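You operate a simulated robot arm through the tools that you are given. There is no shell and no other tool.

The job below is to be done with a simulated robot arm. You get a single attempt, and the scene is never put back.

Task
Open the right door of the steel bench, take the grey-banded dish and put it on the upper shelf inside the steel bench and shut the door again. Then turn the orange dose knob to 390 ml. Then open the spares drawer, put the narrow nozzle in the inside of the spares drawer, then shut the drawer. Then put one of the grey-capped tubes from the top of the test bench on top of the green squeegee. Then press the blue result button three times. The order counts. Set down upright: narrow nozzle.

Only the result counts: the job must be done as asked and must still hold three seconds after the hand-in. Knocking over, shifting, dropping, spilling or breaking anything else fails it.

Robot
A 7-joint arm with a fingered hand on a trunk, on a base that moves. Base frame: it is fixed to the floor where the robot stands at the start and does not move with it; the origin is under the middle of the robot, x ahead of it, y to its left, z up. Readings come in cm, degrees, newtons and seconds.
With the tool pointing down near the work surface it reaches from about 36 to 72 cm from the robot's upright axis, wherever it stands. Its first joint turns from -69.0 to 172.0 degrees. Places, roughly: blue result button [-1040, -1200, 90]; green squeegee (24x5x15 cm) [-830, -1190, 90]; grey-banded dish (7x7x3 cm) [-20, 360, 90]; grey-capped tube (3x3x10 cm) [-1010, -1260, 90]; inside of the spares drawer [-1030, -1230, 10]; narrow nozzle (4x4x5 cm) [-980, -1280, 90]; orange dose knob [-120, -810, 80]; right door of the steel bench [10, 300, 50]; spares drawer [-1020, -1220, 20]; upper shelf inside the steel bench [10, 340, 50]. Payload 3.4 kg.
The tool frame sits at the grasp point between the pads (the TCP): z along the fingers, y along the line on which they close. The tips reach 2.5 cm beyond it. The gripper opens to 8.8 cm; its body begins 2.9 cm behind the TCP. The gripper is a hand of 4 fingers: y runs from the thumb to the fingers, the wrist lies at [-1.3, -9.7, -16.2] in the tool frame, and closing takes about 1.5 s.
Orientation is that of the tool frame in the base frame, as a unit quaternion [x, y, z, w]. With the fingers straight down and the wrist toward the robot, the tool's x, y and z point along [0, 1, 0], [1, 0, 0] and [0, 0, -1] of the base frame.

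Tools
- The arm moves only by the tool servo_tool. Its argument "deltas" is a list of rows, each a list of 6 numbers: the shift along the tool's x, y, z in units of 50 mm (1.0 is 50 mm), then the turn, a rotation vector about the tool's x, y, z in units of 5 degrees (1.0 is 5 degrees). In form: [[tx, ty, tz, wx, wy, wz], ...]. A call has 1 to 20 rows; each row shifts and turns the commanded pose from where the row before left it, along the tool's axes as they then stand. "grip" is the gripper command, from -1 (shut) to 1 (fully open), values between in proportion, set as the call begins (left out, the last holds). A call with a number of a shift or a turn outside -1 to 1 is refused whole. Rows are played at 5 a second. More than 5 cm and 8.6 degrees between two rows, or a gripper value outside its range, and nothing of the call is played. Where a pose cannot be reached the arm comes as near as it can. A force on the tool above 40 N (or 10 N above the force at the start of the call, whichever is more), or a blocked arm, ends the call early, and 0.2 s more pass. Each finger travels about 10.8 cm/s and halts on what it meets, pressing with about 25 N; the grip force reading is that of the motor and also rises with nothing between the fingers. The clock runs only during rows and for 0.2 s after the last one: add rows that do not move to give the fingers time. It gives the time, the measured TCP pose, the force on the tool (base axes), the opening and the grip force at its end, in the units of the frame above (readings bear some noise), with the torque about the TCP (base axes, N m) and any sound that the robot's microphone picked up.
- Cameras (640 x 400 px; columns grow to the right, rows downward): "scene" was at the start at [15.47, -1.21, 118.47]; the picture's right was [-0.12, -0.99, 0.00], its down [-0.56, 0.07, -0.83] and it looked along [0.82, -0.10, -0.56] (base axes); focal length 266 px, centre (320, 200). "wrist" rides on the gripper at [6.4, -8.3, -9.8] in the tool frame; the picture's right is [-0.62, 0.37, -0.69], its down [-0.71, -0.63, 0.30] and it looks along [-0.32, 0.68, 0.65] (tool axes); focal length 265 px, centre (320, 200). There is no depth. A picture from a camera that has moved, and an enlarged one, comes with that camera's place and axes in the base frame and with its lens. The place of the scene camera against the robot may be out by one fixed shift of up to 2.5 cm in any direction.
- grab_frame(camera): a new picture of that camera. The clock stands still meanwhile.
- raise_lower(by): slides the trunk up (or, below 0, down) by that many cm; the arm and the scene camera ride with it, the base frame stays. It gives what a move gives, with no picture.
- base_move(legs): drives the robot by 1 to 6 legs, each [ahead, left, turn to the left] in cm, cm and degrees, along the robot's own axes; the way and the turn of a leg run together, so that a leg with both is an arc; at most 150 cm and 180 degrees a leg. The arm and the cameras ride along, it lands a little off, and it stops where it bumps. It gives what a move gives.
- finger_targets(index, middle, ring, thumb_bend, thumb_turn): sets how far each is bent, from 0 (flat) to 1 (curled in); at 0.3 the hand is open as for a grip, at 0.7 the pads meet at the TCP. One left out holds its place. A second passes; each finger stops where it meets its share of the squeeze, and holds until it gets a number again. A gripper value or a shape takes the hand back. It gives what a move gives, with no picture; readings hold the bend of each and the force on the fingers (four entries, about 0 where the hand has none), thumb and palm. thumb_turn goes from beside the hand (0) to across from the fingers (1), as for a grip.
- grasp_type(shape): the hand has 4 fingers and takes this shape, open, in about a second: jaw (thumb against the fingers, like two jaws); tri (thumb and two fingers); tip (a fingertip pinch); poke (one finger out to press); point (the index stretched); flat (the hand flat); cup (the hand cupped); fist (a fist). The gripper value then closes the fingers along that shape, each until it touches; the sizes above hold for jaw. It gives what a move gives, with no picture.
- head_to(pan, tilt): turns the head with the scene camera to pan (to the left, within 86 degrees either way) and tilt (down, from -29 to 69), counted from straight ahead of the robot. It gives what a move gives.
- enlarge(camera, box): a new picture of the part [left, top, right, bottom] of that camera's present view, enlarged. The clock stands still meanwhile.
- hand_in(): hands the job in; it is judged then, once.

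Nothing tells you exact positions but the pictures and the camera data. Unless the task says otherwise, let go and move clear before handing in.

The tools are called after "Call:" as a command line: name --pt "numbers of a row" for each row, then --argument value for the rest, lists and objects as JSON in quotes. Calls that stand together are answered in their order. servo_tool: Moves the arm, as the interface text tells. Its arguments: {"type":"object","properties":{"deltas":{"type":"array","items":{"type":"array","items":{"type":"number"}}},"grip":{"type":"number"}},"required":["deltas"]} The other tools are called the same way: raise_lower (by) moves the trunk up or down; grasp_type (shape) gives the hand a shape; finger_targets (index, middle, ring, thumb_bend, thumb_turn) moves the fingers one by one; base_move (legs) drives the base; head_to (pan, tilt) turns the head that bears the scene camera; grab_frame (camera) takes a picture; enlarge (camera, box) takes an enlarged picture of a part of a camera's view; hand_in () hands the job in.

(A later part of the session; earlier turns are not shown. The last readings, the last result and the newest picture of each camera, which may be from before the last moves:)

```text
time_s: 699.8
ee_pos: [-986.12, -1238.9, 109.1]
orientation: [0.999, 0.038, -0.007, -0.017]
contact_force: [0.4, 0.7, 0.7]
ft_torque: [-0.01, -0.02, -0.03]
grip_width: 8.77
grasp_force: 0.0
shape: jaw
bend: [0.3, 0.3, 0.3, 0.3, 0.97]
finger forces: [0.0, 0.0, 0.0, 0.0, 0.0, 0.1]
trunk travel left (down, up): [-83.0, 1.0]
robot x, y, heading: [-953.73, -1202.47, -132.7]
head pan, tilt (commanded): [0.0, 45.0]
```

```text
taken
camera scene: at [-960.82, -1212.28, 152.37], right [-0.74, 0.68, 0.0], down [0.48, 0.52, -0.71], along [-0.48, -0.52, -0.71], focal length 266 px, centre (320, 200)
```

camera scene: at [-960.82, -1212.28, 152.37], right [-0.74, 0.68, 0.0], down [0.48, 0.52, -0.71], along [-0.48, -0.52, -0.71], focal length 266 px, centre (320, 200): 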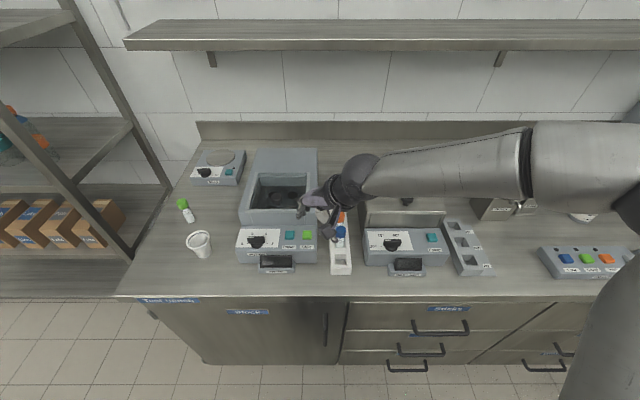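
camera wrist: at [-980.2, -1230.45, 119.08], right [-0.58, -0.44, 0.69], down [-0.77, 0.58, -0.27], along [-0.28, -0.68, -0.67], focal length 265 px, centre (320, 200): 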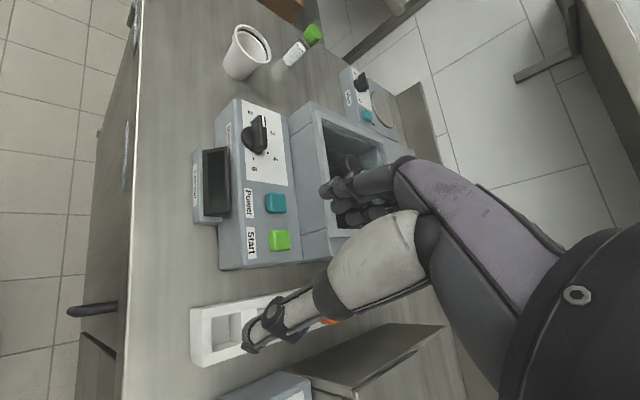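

The hand is above the rack but hides the tubes. I move in and pass the hand to the right of the rack so the wrist camera can see the grey caps.

Call:
base_move --legs '[[9, 0, 0]]'

Call:
servo_tool --pt "-0.7 0.1 -0.1 0 0 0" --pt "-0.7 0.1 -0.1 0 0 0" --pt "-0.7 0.1 -0.1 0 0 0" --pt "-0.7 0.1 -0.1 0 0 0" --pt "-0.7 0.1 0 0 0 0" --pt "-0.7 0.1 0 0 0 0" --pt "-0.6 0.1 0 0 0 0" --pt "0 0 0 0 0 0"

Call:
grab_frame --camera "wrist"

Call:
grab_frame --camera "scene"

```text
time_s: 700.9
ee_pos: [-992.33, -1245.63, 108.98]
orientation: [0.999, 0.038, -0.006, -0.017]
contact_force: [-0.2, -0.1, 0.5]
ft_torque: [0.02, 0.02, -0.03]
grip_width: 8.76
grasp_force: 0.0
shape: jaw
bend: [0.3, 0.3, 0.3, 0.3, 0.97]
finger forces: [0.1, 0.0, 0.0, 0.1, 0.1, 0.1]
trunk travel left (down, up): [-83.0, 1.0]
robot x, y, heading: [-960.22, -1209.3, -132.4]
head pan, tilt (commanded): [0.0, 45.0]
```

```text
time_s: 702.7
ee_pos: [-1015.71, -1250.92, 111.1]
orientation: [0.999, 0.039, -0.007, -0.018]
contact_force: [-0.2, 0.1, -0.1]
ft_torque: [-0.03, 0.0, 0.04]
grip_width: 8.79
grasp_force: 0.1
shape: jaw
bend: [0.3, 0.3, 0.3, 0.3, 0.97]
finger forces: [0.0, 0.1, 0.0, 0.1, 0.1, 0.0]
trunk travel left (down, up): [-83.0, 1.0]
robot x, y, heading: [-959.9, -1208.9, -132.4]
head pan, tilt (commanded): [0.0, 45.0]
```

```text
taken
camera wrist: at [-1009.77, -1242.47, 121.11], right [-0.58, -0.44, 0.69], down [-0.77, 0.58, -0.27], along [-0.28, -0.68, -0.67], focal length 265 px, centre (320, 200)
```

wrist: 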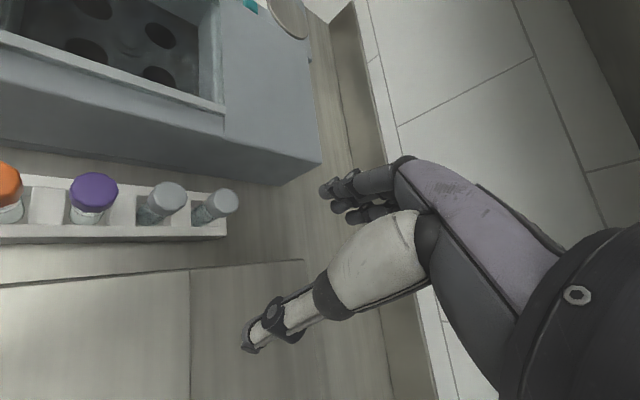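

```text
taken
camera scene: at [-966.98, -1218.93, 152.38], right [-0.74, 0.68, 0.0], down [0.48, 0.52, -0.71], along [-0.48, -0.52, -0.71], focal length 266 px, centre (320, 200)
```

scene: 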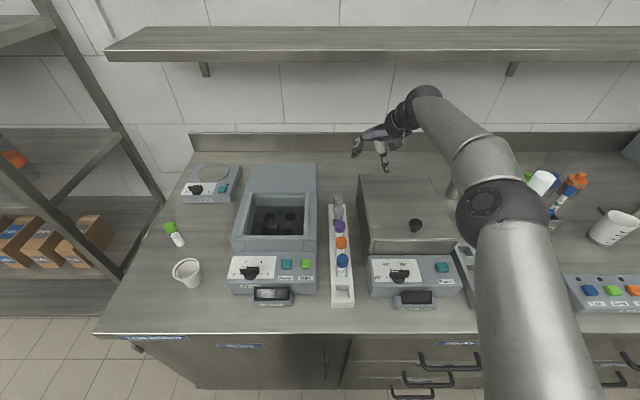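

Now both grey caps are in clear view. I enlarge to place the rear one precisely.

Call:
enlarge --camera "wrist" --box '[110, 140, 270, 270]'

Call:
enlarge --camera "scene" --box '[300, 170, 380, 240]'

```text
3.08 times, centred on (190, 205) of wrist
camera zoom: at [-1009.77, -1242.47, 121.11], right [-0.58, -0.44, 0.69], down [-0.77, 0.58, -0.27], along [-0.28, -0.68, -0.67], focal length 817 px, centre (720, 185)
```

zoom: 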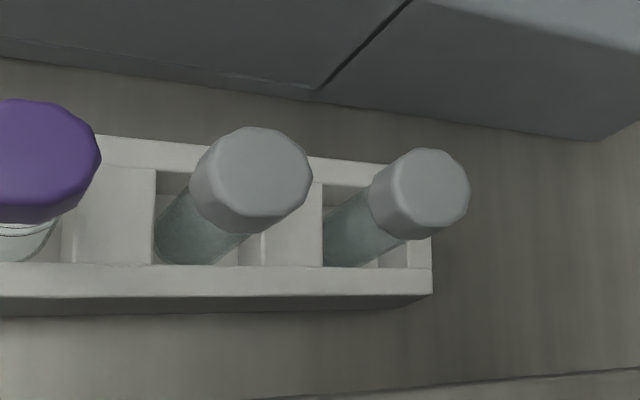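

```text
5.71 times, centred on (340, 205) of scene
camera zoom: at [-966.98, -1218.93, 152.38], right [-0.74, 0.68, 0.0], down [0.48, 0.52, -0.71], along [-0.48, -0.52, -0.71], focal length 1518 px, centre (206, 171)
```

zoom: 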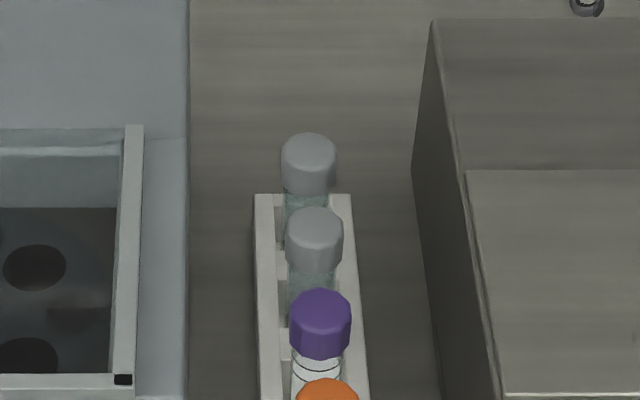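

I take a second wrist view from a shifted position for depth.

Call:
servo_tool --pt "0 -0.8 0 0 0 0" --pt "0 -0.8 0 0 0 0" --pt "0 0 0 0 0 0"

Call:
enlarge --camera "wrist" --box '[100, 60, 300, 220]'

```text
time_s: 703.5
ee_pos: [-1016.63, -1243.12, 111.46]
orientation: [0.999, 0.038, -0.006, -0.018]
contact_force: [0.2, -0.1, 0.5]
ft_torque: [-0.02, 0.03, -0.02]
grip_width: 8.74
grasp_force: 0.0
shape: jaw
bend: [0.3, 0.3, 0.3, 0.3, 0.97]
finger forces: [0.0, 0.0, 0.1, 0.0, 0.0, 0.0]
trunk travel left (down, up): [-83.0, 1.0]
robot x, y, heading: [-959.84, -1209.34, -132.6]
head pan, tilt (commanded): [0.0, 45.0]
```

```text
2.50 times, centred on (200, 140) of wrist
camera zoom: at [-1010.71, -1234.6, 121.48], right [-0.58, -0.44, 0.69], down [-0.77, 0.58, -0.27], along [-0.28, -0.68, -0.67], focal length 664 px, centre (620, 350)
```

zoom: 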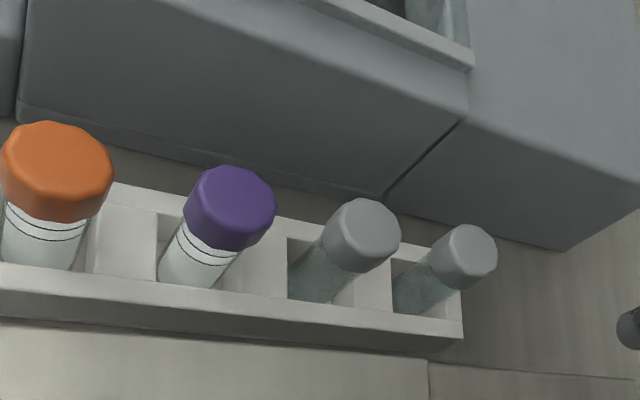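

Stereo gives the rear grey cap top at (-1012.0, -1257.5, 94.6), 5.5 cm from its neighbour and about 7 cm from either device. I move over it.

Call:
servo_tool --pt "0.18 0.7 0 0 0 0" --pt "0.18 0.7 0 0 0 0" --pt "0.18 0.77 0 0 0 0" --pt "0.17 0.77 0 0 0 0" --pt "0 0 0 0 0 0"

Call:
grab_frame --camera "wrist"

Call:
grab_frame --camera "scene"

```text
time_s: 704.7
ee_pos: [-1010.93, -1256.45, 110.98]
orientation: [0.999, 0.038, -0.006, -0.017]
contact_force: [-0.3, 0.0, -0.3]
ft_torque: [-0.02, 0.0, -0.02]
grip_width: 8.79
grasp_force: 0.1
shape: jaw
bend: [0.3, 0.3, 0.3, 0.3, 0.97]
finger forces: [0.1, 0.1, 0.1, 0.1, 0.1, 0.1]
out of reach, approached as far as the arm can: row 4
trunk travel left (down, up): [-83.0, 1.0]
robot x, y, heading: [-959.79, -1209.2, -132.6]
head pan, tilt (commanded): [0.0, 45.0]
```

```text
taken
camera wrist: at [-1005.06, -1247.99, 120.97], right [-0.58, -0.44, 0.69], down [-0.76, 0.58, -0.27], along [-0.28, -0.68, -0.67], focal length 265 px, centre (320, 200)
```

wrist: 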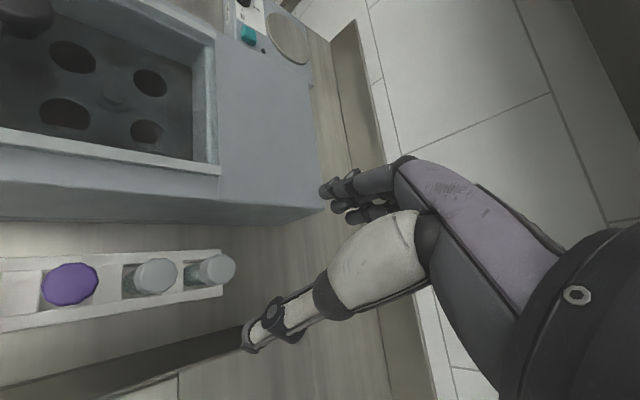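

```text
taken
camera scene: at [-967.11, -1218.87, 152.37], right [-0.74, 0.68, 0.0], down [0.48, 0.52, -0.71], along [-0.48, -0.52, -0.71], focal length 266 px, centre (320, 200)
```

scene: 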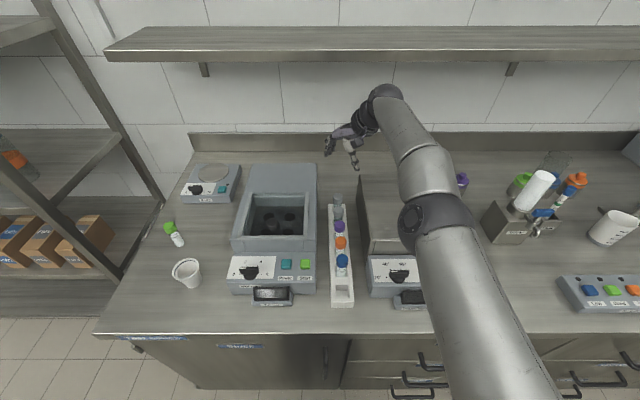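

Just at the limit of reach. I draw the hand back slightly and move the base 5 cm closer.

Call:
servo_tool --pt "-0.2 -0.5 0 0 0 0" --pt "-0.2 -0.5 0 0 0 0" --pt "0 0 0 0 0 0"

Call:
base_move --legs '[[5, 0, 0]]'

Call:
grab_frame --camera "wrist"

```text
time_s: 705.5
ee_pos: [-1012.98, -1251.77, 111.0]
orientation: [0.999, 0.038, -0.007, -0.018]
contact_force: [-0.7, 0.3, 0.6]
ft_torque: [0.01, 0.0, 0.04]
grip_width: 8.77
grasp_force: 0.1
shape: jaw
bend: [0.3, 0.3, 0.3, 0.3, 0.97]
finger forces: [0.0, 0.0, 0.1, 0.1, 0.0, 0.1]
trunk travel left (down, up): [-83.0, 1.0]
robot x, y, heading: [-960.0, -1209.09, -132.5]
head pan, tilt (commanded): [0.0, 45.0]
```

```text
time_s: 706.5
ee_pos: [-1016.52, -1255.35, 111.04]
orientation: [0.999, 0.038, -0.007, -0.018]
contact_force: [-0.3, -0.6, -0.2]
ft_torque: [0.02, 0.01, 0.01]
grip_width: 8.77
grasp_force: 0.1
shape: jaw
bend: [0.3, 0.3, 0.3, 0.3, 0.97]
finger forces: [0.0, 0.1, 0.0, 0.1, 0.0, 0.0]
trunk travel left (down, up): [-83.0, 1.0]
robot x, y, heading: [-963.43, -1213.13, -132.5]
head pan, tilt (commanded): [0.0, 45.0]
```

```text
taken
camera wrist: at [-1010.63, -1246.97, 121.09], right [-0.58, -0.44, 0.69], down [-0.77, 0.58, -0.27], along [-0.28, -0.68, -0.67], focal length 265 px, centre (320, 200)
```

wrist: 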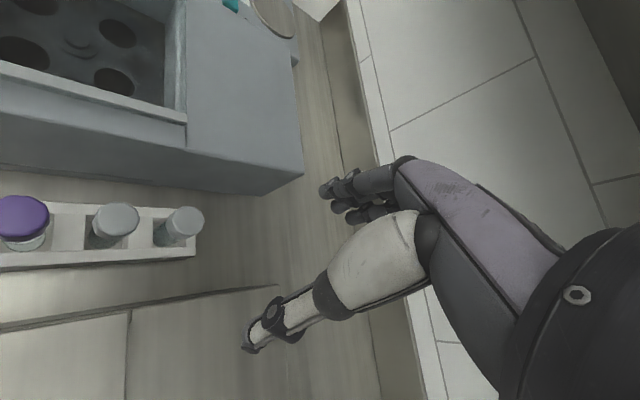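

The base had room. I centre over the cap and descend part-way.

Call:
servo_tool --pt "0.44 0.25 0 0 0 0" --pt "0.44 0.25 0 0 0 0" --pt "0 0 0.5 0 0 0" --pt "0 0 0.5 0 0 0" --pt "0 0 0.5 0 0 0" --pt "0 0 0 0 0 0"

Call:
grab_frame --camera "wrist"

Call:
enlarge --camera "scene" --box '[270, 110, 430, 250]'

```text
time_s: 707.9
ee_pos: [-1011.87, -1257.28, 103.65]
orientation: [0.999, 0.038, -0.007, -0.017]
contact_force: [0.2, -0.3, -0.6]
ft_torque: [0.0, 0.02, 0.02]
grip_width: 8.79
grasp_force: 0.0
shape: jaw
bend: [0.3, 0.3, 0.3, 0.3, 0.97]
finger forces: [0.2, 0.0, 0.0, 0.0, 0.0, 0.0]
trunk travel left (down, up): [-83.0, 1.0]
robot x, y, heading: [-962.98, -1213.19, -132.5]
head pan, tilt (commanded): [0.0, 45.0]
```

```text
taken
camera wrist: at [-1006.08, -1248.67, 113.71], right [-0.58, -0.44, 0.69], down [-0.76, 0.58, -0.27], along [-0.28, -0.68, -0.67], focal length 265 px, centre (320, 200)
```

wrist: 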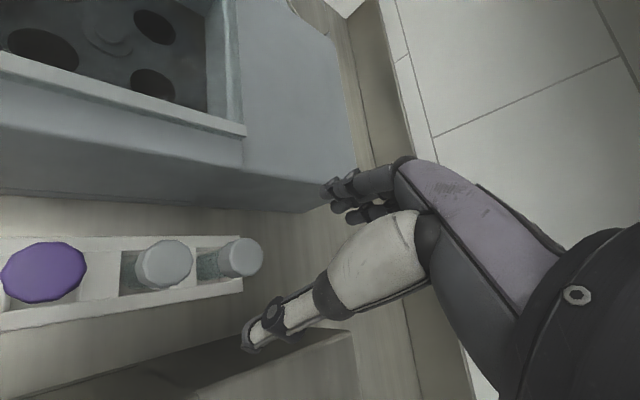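

```text
2.86 times, centred on (350, 180) of scene
camera zoom: at [-970.36, -1222.7, 152.37], right [-0.74, 0.68, 0.0], down [0.48, 0.52, -0.71], along [-0.48, -0.52, -0.71], focal length 759 px, centre (234, 257)
```

zoom: 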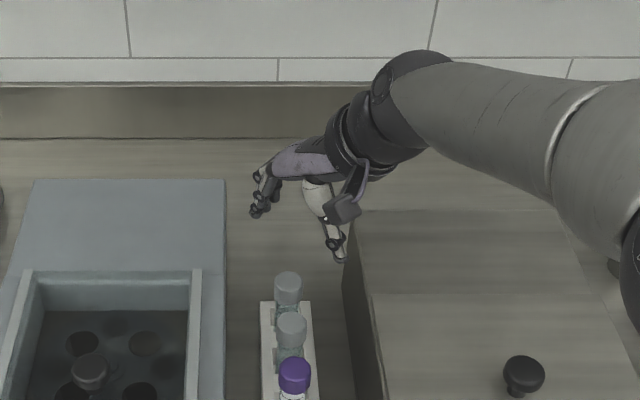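

Nearly centred. I narrow the opening, correct by half a centimetre and go down to the cap.

Call:
servo_tool --pt "0.04 0.13 0 0 0 0" --pt "0 0 0.4 0 0 0" --pt "0 0 0.4 0 0 0" --pt "0 0 0.4 0 0 0" --pt "0 0 0.4 0 0 0" --pt "0 0 0.4 0 0 0" --pt "0 0 0 0 0 0" --grip 0.5

Call:
grab_frame --camera "wrist"

Call:
enlarge --camera "scene" --box '[270, 110, 430, 250]'

```text
time_s: 709.5
ee_pos: [-1011.97, -1257.62, 93.28]
orientation: [0.999, 0.039, -0.007, -0.017]
contact_force: [0.6, 0.1, 0.1]
ft_torque: [0.01, 0.0, -0.02]
grip_width: 6.64
grasp_force: 0.1
shape: jaw
bend: [0.27, 0.35, 0.32, 0.54, 0.99]
finger forces: [0.1, 0.1, 0.1, 0.0, 0.1, 0.1]
trunk travel left (down, up): [-83.0, 1.0]
robot x, y, heading: [-963.38, -1212.89, -132.8]
head pan, tilt (commanded): [0.0, 45.0]
```

```text
taken
camera wrist: at [-1006.01, -1249.13, 103.31], right [-0.58, -0.44, 0.69], down [-0.76, 0.58, -0.27], along [-0.28, -0.68, -0.67], focal length 265 px, centre (320, 200)
```

wrist: 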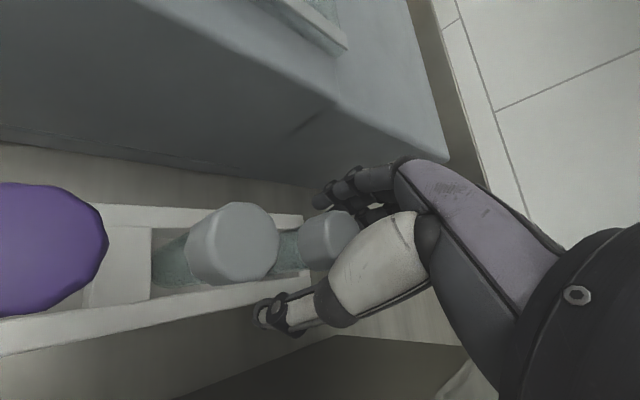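

```text
2.86 times, centred on (350, 180) of scene
camera zoom: at [-970.39, -1222.71, 152.37], right [-0.74, 0.68, 0.0], down [0.48, 0.52, -0.71], along [-0.48, -0.52, -0.71], focal length 759 px, centre (234, 257)
```

zoom: 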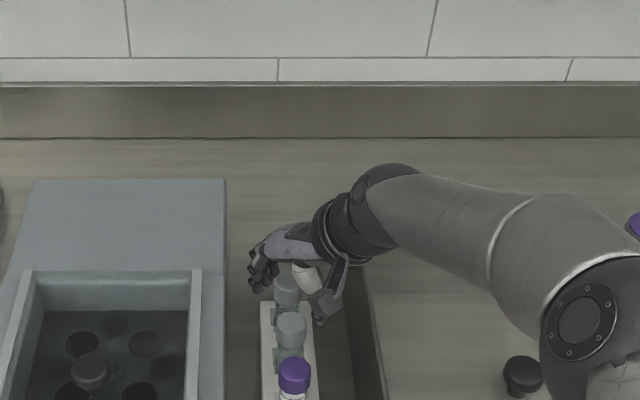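

The cap is between thumb and fingers. I close the hand on it.

Call:
servo_tool --pt "0 0 0 0 0 0" --pt "0 0 0 0 0 0" --pt "0 0 0 0 0 0" --pt "0 0 0 0 0 0" --pt "0 0 0 0 0 0" --pt "0 0 0 0 0 0" --pt "0 0 0 0 0 0" --grip -1

Call:
enlarge --camera "wrist" --box '[200, 130, 440, 370]'

```text
time_s: 711.1
ee_pos: [-1011.85, -1257.67, 93.2]
orientation: [0.999, 0.039, -0.007, -0.017]
contact_force: [0.4, 0.5, 0.1]
ft_torque: [-0.01, -0.01, 0.01]
grip_width: 1.94
grasp_force: 25.2
shape: jaw
bend: [0.73, 0.58, 0.65, 0.76, 1.0]
finger forces: [13.3, 7.9, 0.0, 0.1, 21.4, 0.0]
trunk travel left (down, up): [-83.0, 1.0]
robot x, y, heading: [-963.63, -1212.65, -132.6]
head pan, tilt (commanded): [0.0, 45.0]
```

```text
1.67 times, centred on (320, 250) of wrist
camera zoom: at [-1006.03, -1249.15, 103.31], right [-0.58, -0.44, 0.69], down [-0.76, 0.58, -0.27], along [-0.28, -0.68, -0.67], focal length 442 px, centre (320, 117)
```

zoom: 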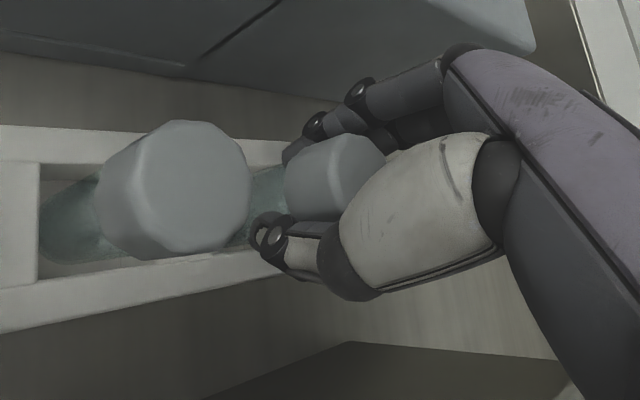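

Firm grip. I lift the tube straight up, slowly.

Call:
servo_tool --pt "0 0 -0.2 0 0 0" --pt "0 0 -0.2 0 0 0" --pt "0 0 -0.2 0 0 0" --pt "0 0 -0.2 0 0 0" --pt "0 0 0 0 0 0"

Call:
grab_frame --camera "wrist"

Call:
servo_tool --pt "0 0 -0.3 0 0 0" --pt "0 0 -0.3 0 0 0" --pt "0 0 -0.3 0 0 0" --pt "0 0 -0.3 0 0 0" --pt "0 0 -0.3 0 0 0" --pt "0 0 -0.3 0 0 0" --pt "0 0 -0.3 0 0 0" --pt "0 0 -0.3 0 0 0" --pt "0 0 0 0 0 0"

Call:
grab_frame --camera "scene"

Call:
grab_frame --camera "wrist"

```text
time_s: 712.3
ee_pos: [-1011.9, -1257.79, 97.39]
orientation: [0.999, 0.039, -0.007, -0.017]
contact_force: [1.4, 0.8, 0.6]
ft_torque: [0.02, 0.0, 0.0]
grip_width: 1.93
grasp_force: 24.9
shape: jaw
bend: [0.73, 0.58, 0.65, 0.76, 1.0]
finger forces: [13.3, 8.0, 0.0, 0.1, 21.3, 0.0]
trunk travel left (down, up): [-83.0, 1.0]
robot x, y, heading: [-963.21, -1212.71, -132.6]
head pan, tilt (commanded): [0.0, 45.0]
```

```text
taken
camera wrist: at [-1006.03, -1249.27, 107.38], right [-0.58, -0.44, 0.69], down [-0.77, 0.58, -0.27], along [-0.28, -0.68, -0.67], focal length 265 px, centre (320, 200)
```

wrist: 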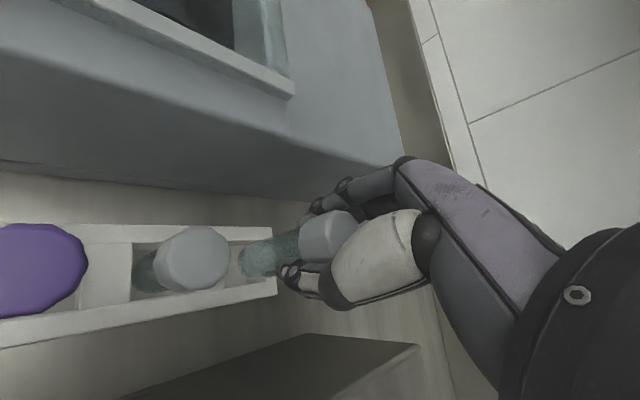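

```text
time_s: 714.3
ee_pos: [-1011.75, -1258.32, 109.44]
orientation: [0.999, 0.038, -0.007, -0.017]
contact_force: [0.4, 0.7, -0.5]
ft_torque: [-0.01, 0.0, 0.0]
grip_width: 1.91
grasp_force: 24.8
shape: jaw
bend: [0.73, 0.58, 0.65, 0.76, 1.0]
finger forces: [13.4, 8.1, 0.0, 0.0, 21.3, 0.0]
trunk travel left (down, up): [-83.0, 1.0]
robot x, y, heading: [-963.59, -1212.78, -132.5]
head pan, tilt (commanded): [0.0, 45.0]
```

```text
taken
camera scene: at [-970.44, -1222.74, 152.37], right [-0.74, 0.68, 0.0], down [0.48, 0.52, -0.71], along [-0.48, -0.52, -0.71], focal length 266 px, centre (320, 200)
```

scene: 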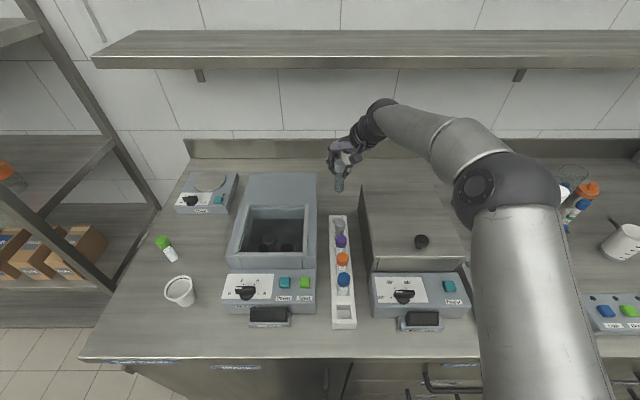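

```text
taken
camera wrist: at [-1005.84, -1249.76, 119.49], right [-0.58, -0.44, 0.69], down [-0.76, 0.58, -0.27], along [-0.28, -0.68, -0.67], focal length 265 px, centre (320, 200)
```

wrist: 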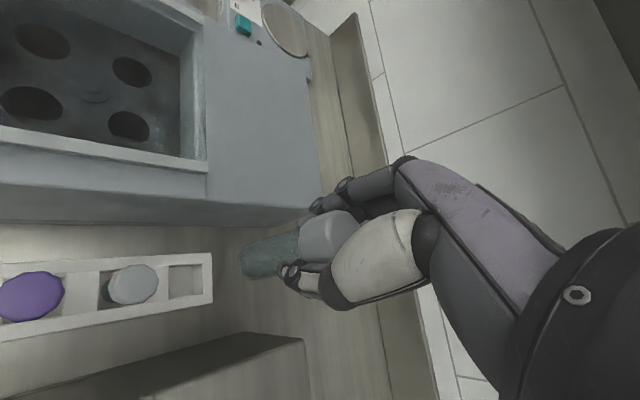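

The tube hangs straight from the hand, clear of the rack. I back away from the bench, draw the arm in and turn the hand back to straight.

Call:
servo_tool --pt "0 0 -0.3 0 0 0" --pt "0 0 -0.3 0 0 0" --pt "0 0 0 0 0 0"

Call:
base_move --legs '[[-36, 0, 0]]'

Call:
servo_tool --pt "0.4 -0.37 0 0 0 0" --pt "0.4 -0.37 0 0 0 0" --pt "0.4 -0.37 0 0 0 0" --pt "0.4 -0.37 0 0 0 0" --pt "0.4 -0.37 0 0 0 0" --pt "0.4 -0.37 0 0 0 0" --pt "0.4 -0.37 0 0 0 0" --pt "0 0 0 0 0 1" --pt "0 0 0 0 0 1" --pt "0 0 0 0 0 1" --pt "0 0 0 0 0 1" --pt "0 0 0 0 0 1" --pt "0 0 0 0 0 1" --pt "0 0 0 0 0 1" --pt "0 0 0 0 0 1" --pt "0 0 0 0 0 1" --pt "0 0 0 0 0 0"

Call:
grab_frame --camera "scene"

Call:
grab_frame --camera "wrist"

```text
time_s: 715.1
ee_pos: [-1011.79, -1258.29, 112.37]
orientation: [0.999, 0.039, -0.006, -0.018]
contact_force: [-0.3, 0.4, -0.5]
ft_torque: [0.02, 0.01, -0.04]
grip_width: 1.95
grasp_force: 25.1
shape: jaw
bend: [0.73, 0.58, 0.65, 0.76, 1.0]
finger forces: [13.4, 8.2, 0.0, 0.0, 21.3, 0.0]
trunk travel left (down, up): [-83.0, 1.0]
robot x, y, heading: [-963.41, -1212.77, -132.3]
head pan, tilt (commanded): [0.0, 45.0]
```

```text
time_s: 717.4
ee_pos: [-987.55, -1232.15, 112.29]
orientation: [0.999, 0.04, -0.007, -0.017]
contact_force: [0.7, 0.5, 0.4]
ft_torque: [-0.01, 0.02, -0.02]
grip_width: 1.95
grasp_force: 24.9
shape: jaw
bend: [0.73, 0.58, 0.65, 0.76, 1.0]
finger forces: [13.4, 8.1, 0.1, 0.1, 21.2, 0.1]
trunk travel left (down, up): [-83.0, 1.0]
robot x, y, heading: [-939.48, -1187.03, -132.4]
head pan, tilt (commanded): [0.0, 45.0]
```

```text
time_s: 721.0
ee_pos: [-974.67, -1218.04, 112.27]
orientation: [0.938, -0.347, -0.01, -0.018]
contact_force: [-0.6, 0.4, -0.4]
ft_torque: [-0.01, 0.0, -0.01]
grip_width: 1.94
grasp_force: 24.7
shape: jaw
bend: [0.73, 0.58, 0.65, 0.76, 1.0]
finger forces: [13.6, 8.3, 0.0, 0.1, 21.3, 0.0]
trunk travel left (down, up): [-83.0, 1.0]
robot x, y, heading: [-939.07, -1186.3, -132.3]
head pan, tilt (commanded): [0.0, 45.0]
```

```text
taken
camera scene: at [-946.46, -1196.31, 152.15], right [-0.72, 0.69, 0.0], down [0.5, 0.52, -0.69], along [-0.48, -0.5, -0.73], focal length 266 px, centre (320, 200)
```

scene: 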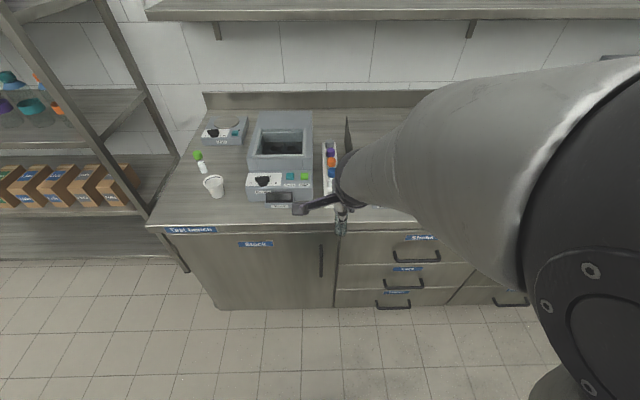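

```text
taken
camera wrist: at [-964.34, -1216.2, 122.11], right [-0.7, 0.1, 0.7], down [-0.14, 0.95, -0.27], along [-0.7, -0.28, -0.66], focal length 265 px, centre (320, 200)
```

wrist: 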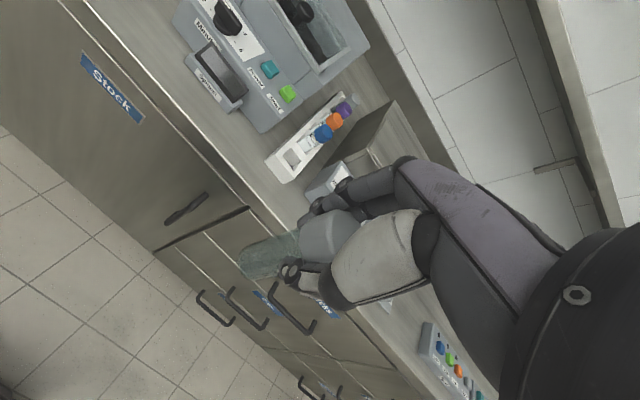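

I turn round on the open side here, then drive sideways along the aisle to the back of the small table with the squeegee.

Call:
base_move --legs '[[0, 0, -179.5]]'

Call:
head_to --pan -20 --tilt 25

Call:
grab_frame --camera "scene"

```text
time_s: 728.8
ee_pos: [-903.17, -1156.1, 112.42]
orientation: [0.356, 0.934, -0.016, 0.011]
contact_force: [0.3, -0.3, 0.1]
ft_torque: [-0.02, -0.01, -0.02]
grip_width: 1.94
grasp_force: 24.5
shape: jaw
bend: [0.73, 0.58, 0.65, 0.76, 1.0]
finger forces: [13.5, 8.2, 0.1, 0.1, 20.7, 0.0]
trunk travel left (down, up): [-83.0, 1.0]
robot x, y, heading: [-939.37, -1186.38, 46.3]
head pan, tilt (commanded): [0.0, 45.0]
```

```text
time_s: 729.6
ee_pos: [-903.16, -1156.2, 112.43]
orientation: [0.356, 0.934, -0.016, 0.012]
contact_force: [-0.9, -0.2, 0.9]
ft_torque: [0.0, -0.04, 0.0]
grip_width: 1.92
grasp_force: 25.1
shape: jaw
bend: [0.73, 0.58, 0.65, 0.76, 1.0]
finger forces: [13.5, 8.2, 0.0, 0.0, 20.7, 0.1]
trunk travel left (down, up): [-83.0, 1.0]
robot x, y, heading: [-939.51, -1186.82, 46.2]
head pan, tilt (commanded): [-20.0, 25.0]
```

```text
taken
camera scene: at [-925.83, -1179.1, 155.42], right [0.45, -0.9, 0.0], down [-0.38, -0.19, -0.91], along [0.81, 0.4, -0.42], focal length 266 px, centre (320, 200)
```

scene: 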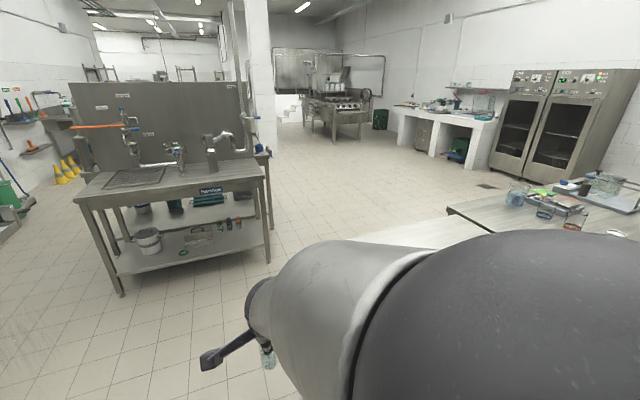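

I move sideways to the right along the aisle.

Call:
base_move --legs '[[0, -45, 1.5]]'

Call:
head_to --pan 15 --tilt 35

Call:
grab_frame --camera "scene"

Call:
grab_frame --camera "wrist"

```text
time_s: 732.3
ee_pos: [-870.86, -1185.52, 112.38]
orientation: [0.339, 0.941, -0.016, 0.011]
contact_force: [-0.9, 0.8, 0.6]
ft_torque: [0.0, 0.0, -0.02]
grip_width: 1.92
grasp_force: 25.0
shape: jaw
bend: [0.73, 0.58, 0.65, 0.76, 1.0]
finger forces: [13.6, 8.2, 0.1, 0.0, 20.7, 0.1]
trunk travel left (down, up): [-83.0, 1.0]
robot x, y, heading: [-905.78, -1217.55, 48.3]
head pan, tilt (commanded): [-20.0, 25.0]
```

```text
time_s: 733.3
ee_pos: [-870.97, -1185.54, 112.2]
orientation: [0.34, 0.94, -0.017, 0.012]
contact_force: [-0.2, 0.2, -0.1]
ft_torque: [-0.02, 0.01, 0.01]
grip_width: 1.92
grasp_force: 24.6
shape: jaw
bend: [0.73, 0.58, 0.65, 0.76, 1.0]
finger forces: [13.5, 8.3, 0.1, 0.0, 20.7, 0.0]
trunk travel left (down, up): [-83.0, 1.0]
robot x, y, heading: [-905.84, -1217.45, 48.6]
head pan, tilt (commanded): [15.0, 35.0]
```

```text
taken
camera scene: at [-895.51, -1206.62, 154.3], right [0.8, -0.6, 0.0], down [-0.32, -0.42, -0.85], along [0.51, 0.68, -0.53], focal length 266 px, centre (320, 200)
```

scene: 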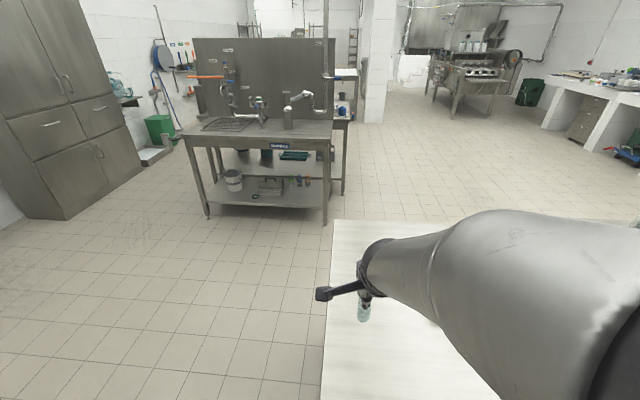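

```text
taken
camera wrist: at [-881.37, -1187.37, 122.06], right [0.7, -0.08, 0.7], down [0.15, -0.95, -0.26], along [0.69, 0.29, -0.66], focal length 265 px, centre (320, 200)
```

wrist: 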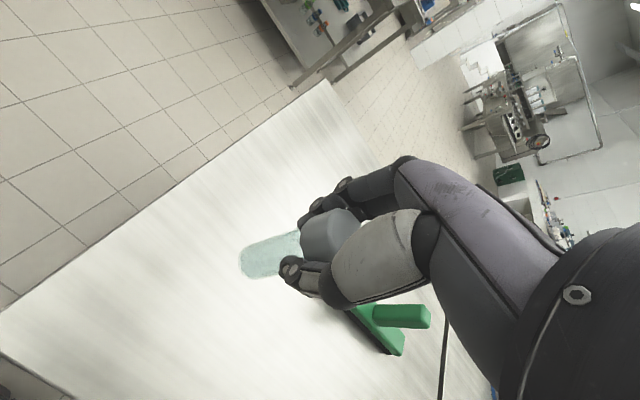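

The wrist camera sees the squeegee, its handle at about (-833, -1195). I move 27 cm further right so the hand comes beside it.

Call:
base_move --legs '[[3, -25, -0.8]]'

Call:
grab_frame --camera "wrist"

Call:
grab_frame --camera "scene"

```text
time_s: 735.2
ee_pos: [-849.75, -1200.69, 112.24]
orientation: [0.348, 0.937, -0.018, 0.011]
contact_force: [0.0, 0.3, -0.1]
ft_torque: [-0.03, -0.02, 0.01]
grip_width: 1.94
grasp_force: 25.8
shape: jaw
bend: [0.73, 0.58, 0.65, 0.76, 1.0]
finger forces: [13.6, 8.3, 0.1, 0.0, 20.6, 0.0]
trunk travel left (down, up): [-83.0, 1.0]
robot x, y, heading: [-885.41, -1231.66, 47.4]
head pan, tilt (commanded): [15.0, 35.0]
```

```text
taken
camera wrist: at [-860.13, -1202.45, 122.04], right [0.7, -0.09, 0.7], down [0.13, -0.96, -0.26], along [0.7, 0.28, -0.66], focal length 265 px, centre (320, 200)
```

wrist: 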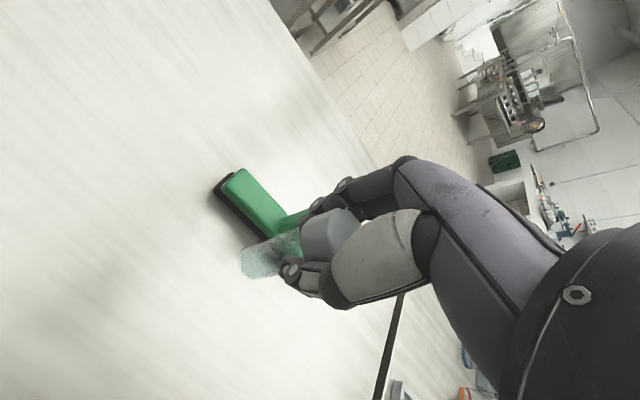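

```text
taken
camera scene: at [-874.59, -1221.46, 154.23], right [0.79, -0.62, 0.0], down [-0.33, -0.42, -0.84], along [0.52, 0.66, -0.54], focal length 266 px, centre (320, 200)
```

scene: 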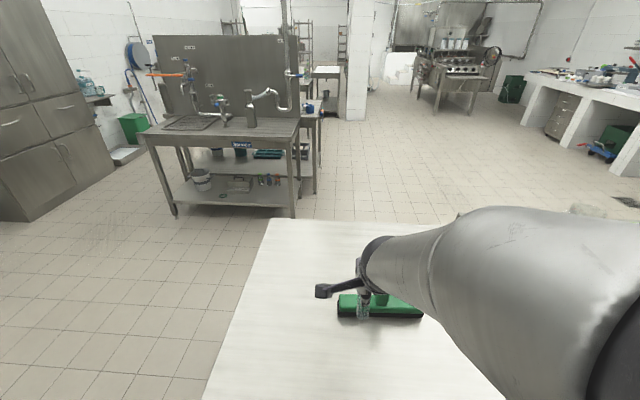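

The bar's near half and end are in view. I enlarge for detail.

Call:
enlarge --camera "wrist" --box '[190, 140, 350, 300]'

Call:
enlarge --camera "scene" --box '[310, 250, 450, 350]'

```text
2.50 times, centred on (270, 220) of wrist
camera zoom: at [-860.13, -1202.45, 122.04], right [0.7, -0.09, 0.7], down [0.13, -0.96, -0.26], along [0.7, 0.28, -0.66], focal length 664 px, centre (445, 150)
```

zoom: 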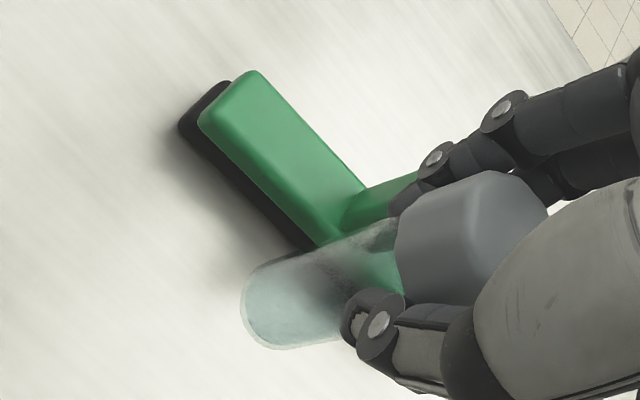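

```text
4.00 times, centred on (380, 300) of scene
camera zoom: at [-874.59, -1221.46, 154.23], right [0.79, -0.62, 0.0], down [-0.33, -0.42, -0.84], along [0.52, 0.66, -0.54], focal length 1062 px, centre (80, -200)
```

zoom: 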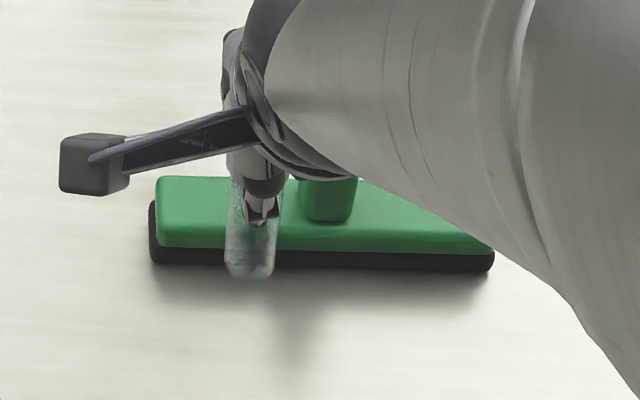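

Wrist and scene views agree: the middle of the bar's near half is at (-839.0, -1190.7), top about z 89. I bring the tube over it.

Call:
servo_tool --pt "-0.03 0.45 0 0 0 0" --pt "-0.03 0.45 0 0 0 0" --pt "-0.03 0.45 0 0 0 0" --pt "-0.03 0.45 0 0 0 0" --pt "0 0.45 0 0 0 0" --pt "0 0.45 0 0 0 0" --pt "0 0 0 0 0 0"

Call:
grab_frame --camera "wrist"

Call:
enlarge --camera "scene" --box '[310, 220, 450, 330]'

```text
time_s: 736.8
ee_pos: [-840.2, -1190.88, 111.75]
orientation: [0.348, 0.937, -0.018, 0.011]
contact_force: [0.0, -0.1, -0.3]
ft_torque: [0.02, 0.06, -0.02]
grip_width: 1.9
grasp_force: 24.5
shape: jaw
bend: [0.73, 0.58, 0.65, 0.76, 1.0]
finger forces: [13.5, 8.4, 0.0, 0.1, 20.8, 0.0]
trunk travel left (down, up): [-83.0, 1.0]
robot x, y, heading: [-885.49, -1231.92, 47.3]
head pan, tilt (commanded): [15.0, 35.0]
```

```text
taken
camera wrist: at [-850.7, -1192.63, 121.55], right [0.7, -0.1, 0.7], down [0.13, -0.96, -0.26], along [0.7, 0.28, -0.66], focal length 265 px, centre (320, 200)
```

wrist: 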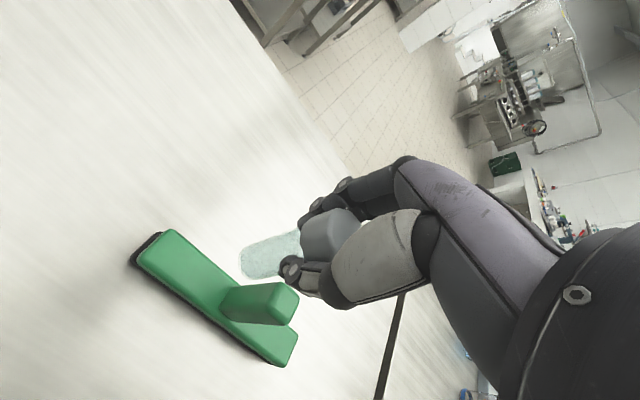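

```text
3.64 times, centred on (380, 275) of scene
camera zoom: at [-876.08, -1220.73, 153.86], right [0.89, -0.46, 0.0], down [-0.27, -0.51, -0.82], along [0.38, 0.73, -0.57], focal length 966 px, centre (102, -73)
```

zoom: 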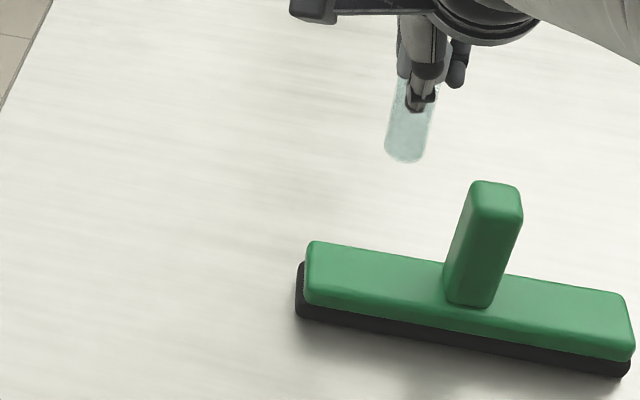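

I shift the tube 2.4 cm further from the handle for finger clearance and lower it to just above the bar.

Call:
servo_tool --pt "0.24 -0.02 0 0 0 0" --pt "0.23 -0.02 0 0 0 0" --pt "0 0 0.3 0 0 0" --pt "0 0 0.3 0 0 0" --pt "0 0 0.3 0 0 0" --pt "0 0 0.3 0 0 0" --pt "0 0 0.3 0 0 0" --pt "0 0 0.3 0 0 0" --pt "0 0 0.2 0 0 0" --pt "0 0 0 0 0 0"

Call:
grab_frame --camera "wrist"

Call:
grab_frame --camera "scene"

```text
time_s: 739.0
ee_pos: [-842.14, -1189.9, 101.95]
orientation: [0.347, 0.938, -0.018, 0.011]
contact_force: [0.5, 0.1, -0.2]
ft_torque: [0.01, -0.01, 0.02]
grip_width: 1.95
grasp_force: 25.1
shape: jaw
bend: [0.73, 0.58, 0.65, 0.76, 1.0]
finger forces: [13.6, 8.5, 0.0, 0.0, 20.8, 0.0]
trunk travel left (down, up): [-83.0, 1.0]
robot x, y, heading: [-885.08, -1231.99, 47.4]
head pan, tilt (commanded): [15.0, 35.0]
```

```text
taken
camera wrist: at [-852.6, -1191.6, 111.85], right [0.7, -0.09, 0.7], down [0.13, -0.96, -0.26], along [0.7, 0.28, -0.66], focal length 265 px, centre (320, 200)
```

wrist: 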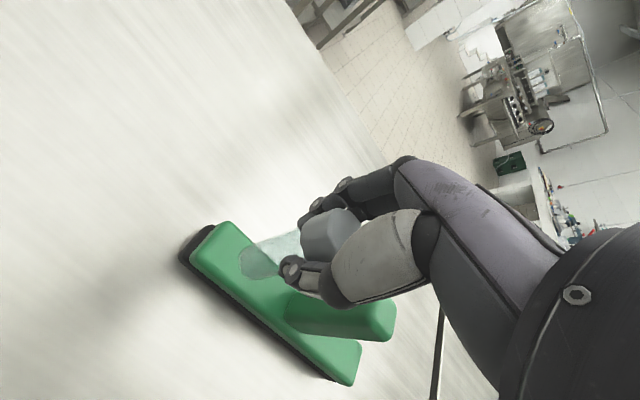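

```text
taken
camera scene: at [-876.04, -1220.68, 153.85], right [0.89, -0.46, 0.0], down [-0.27, -0.51, -0.82], along [0.38, 0.73, -0.57], focal length 266 px, centre (320, 200)
```

scene: 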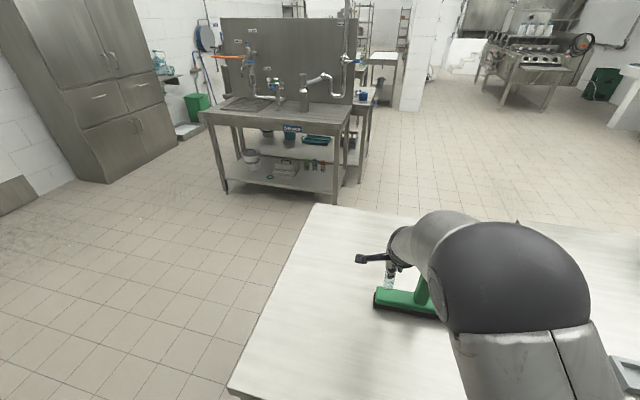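

I enlarge to check the tube's foot against the bar.

Call:
enlarge --camera "wrist" --box '[170, 180, 410, 390]'

Call:
enlarge --camera "scene" --box '[350, 240, 450, 330]'

```text
1.90 times, centred on (290, 285) of wrist
camera zoom: at [-852.6, -1191.6, 111.85], right [0.7, -0.09, 0.7], down [0.13, -0.96, -0.26], along [0.7, 0.28, -0.66], focal length 506 px, centre (377, 38)
```

zoom: 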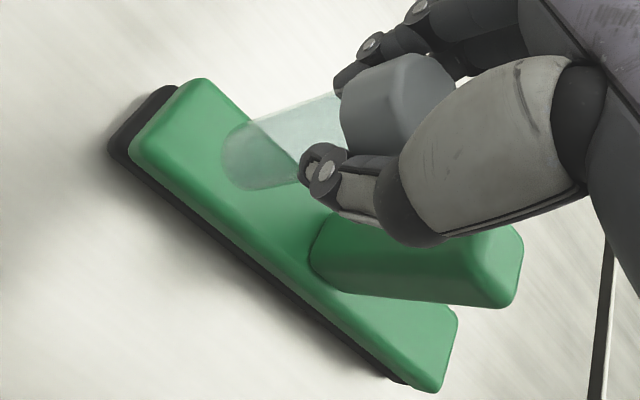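

```text
4.44 times, centred on (400, 285) of scene
camera zoom: at [-876.04, -1220.68, 153.85], right [0.89, -0.46, 0.0], down [-0.27, -0.51, -0.82], along [0.38, 0.73, -0.57], focal length 1180 px, centre (-36, -178)
```

zoom: 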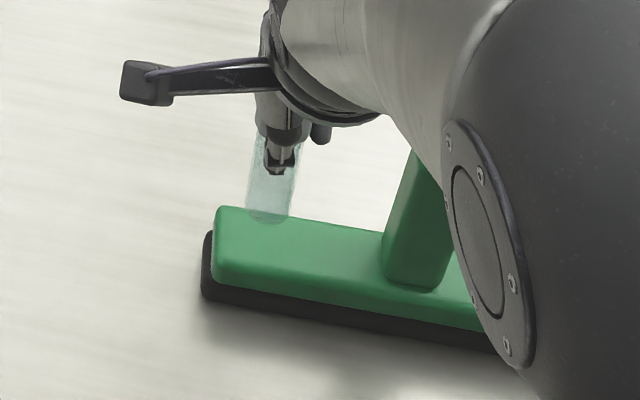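

The tube's foot is about 1.2 cm too near me and close to the bar's end. I correct and lower in small steps until it touches.

Call:
servo_tool --pt "-0.24 0.23 0 0 0 0" --pt "0 0 0.2 0 0 0" --pt "0 0 0.2 0 0 0" --pt "0 0 0 0 0 0"

Call:
enlarge --camera "wrist" --box '[170, 180, 410, 390]'

Call:
servo_tool --pt "0 0 0.1 0 0 0" --pt "0 0 0.08 0 0 0" --pt "0 0 0 0 0 0"

Call:
servo_tool --pt "0 0 0.08 0 0 0" --pt "0 0 0 0 0 0"

```text
time_s: 740.0
ee_pos: [-840.49, -1189.78, 99.94]
orientation: [0.348, 0.937, -0.018, 0.011]
contact_force: [-0.1, 0.9, -0.8]
ft_torque: [0.01, 0.01, -0.03]
grip_width: 1.92
grasp_force: 24.5
shape: jaw
bend: [0.73, 0.58, 0.65, 0.76, 1.0]
finger forces: [13.6, 8.5, 0.0, 0.0, 20.7, 0.1]
trunk travel left (down, up): [-83.0, 1.0]
robot x, y, heading: [-885.31, -1231.82, 47.4]
head pan, tilt (commanded): [15.0, 35.0]
```

```text
1.90 times, centred on (290, 285) of wrist
camera zoom: at [-850.91, -1191.45, 109.75], right [0.7, -0.1, 0.7], down [0.13, -0.96, -0.26], along [0.7, 0.28, -0.66], focal length 506 px, centre (377, 38)
```

zoom: 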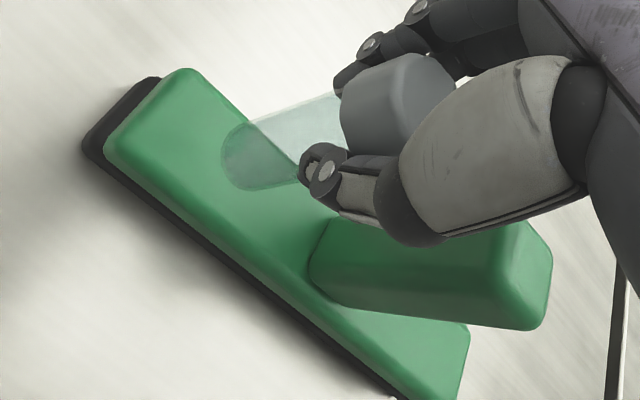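

```text
time_s: 740.8
ee_pos: [-840.55, -1189.9, 99.02]
orientation: [0.347, 0.938, -0.018, 0.011]
contact_force: [-0.4, 0.3, 0.2]
ft_torque: [-0.01, 0.0, 0.02]
grip_width: 1.92
grasp_force: 25.1
shape: jaw
bend: [0.73, 0.58, 0.65, 0.76, 1.0]
finger forces: [13.5, 8.5, 0.0, 0.0, 20.8, 0.0]
trunk travel left (down, up): [-83.0, 1.0]
robot x, y, heading: [-885.24, -1232.65, 47.3]
head pan, tilt (commanded): [15.0, 35.0]
```

```text
time_s: 741.4
ee_pos: [-840.36, -1189.85, 98.49]
orientation: [0.347, 0.938, -0.018, 0.011]
contact_force: [-0.5, 0.6, -0.6]
ft_torque: [0.0, 0.04, -0.02]
grip_width: 1.92
grasp_force: 25.2
shape: jaw
bend: [0.73, 0.58, 0.65, 0.76, 1.0]
finger forces: [13.6, 8.5, 0.0, 0.0, 20.7, 0.0]
trunk travel left (down, up): [-83.0, 1.0]
robot x, y, heading: [-884.98, -1232.54, 47.5]
head pan, tilt (commanded): [15.0, 35.0]
```

No contact yet. I look once more and continue down.

Call:
enlarge --camera "wrist" --box '[170, 180, 410, 390]'

Call:
servo_tool --pt "0 0 0.08 0 0 0" --pt "0 0 0 0 0 0"

Call:
servo_tool --pt "0 0 0.08 0 0 0" --pt "0 0 0 0 0 0"

```text
1.90 times, centred on (290, 285) of wrist
camera zoom: at [-850.92, -1191.54, 108.42], right [0.7, -0.1, 0.7], down [0.13, -0.96, -0.26], along [0.7, 0.28, -0.66], focal length 506 px, centre (377, 38)
```

zoom: 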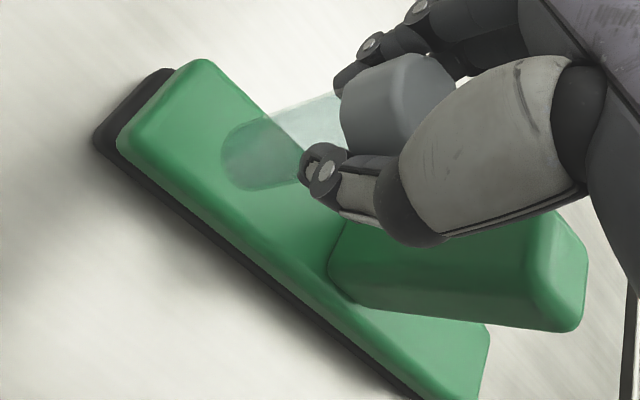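

```text
time_s: 742.0
ee_pos: [-840.4, -1189.86, 98.32]
orientation: [0.347, 0.937, -0.018, 0.011]
contact_force: [0.4, 1.6, 0.0]
ft_torque: [-0.01, 0.01, 0.0]
grip_width: 1.94
grasp_force: 24.9
shape: jaw
bend: [0.73, 0.58, 0.65, 0.76, 1.0]
finger forces: [13.7, 8.5, 0.1, 0.0, 20.7, 0.0]
trunk travel left (down, up): [-83.0, 1.0]
robot x, y, heading: [-885.06, -1231.8, 47.3]
head pan, tilt (commanded): [15.0, 35.0]
```

```text
time_s: 742.6
ee_pos: [-840.6, -1189.87, 97.97]
orientation: [0.347, 0.938, -0.018, 0.012]
contact_force: [0.0, 0.3, -0.8]
ft_torque: [-0.01, -0.01, -0.02]
grip_width: 1.93
grasp_force: 24.9
shape: jaw
bend: [0.73, 0.58, 0.65, 0.76, 1.0]
finger forces: [13.6, 8.5, 0.0, 0.1, 20.7, 0.1]
trunk travel left (down, up): [-83.0, 1.0]
robot x, y, heading: [-884.88, -1231.85, 47.6]
head pan, tilt (commanded): [15.0, 35.0]
```

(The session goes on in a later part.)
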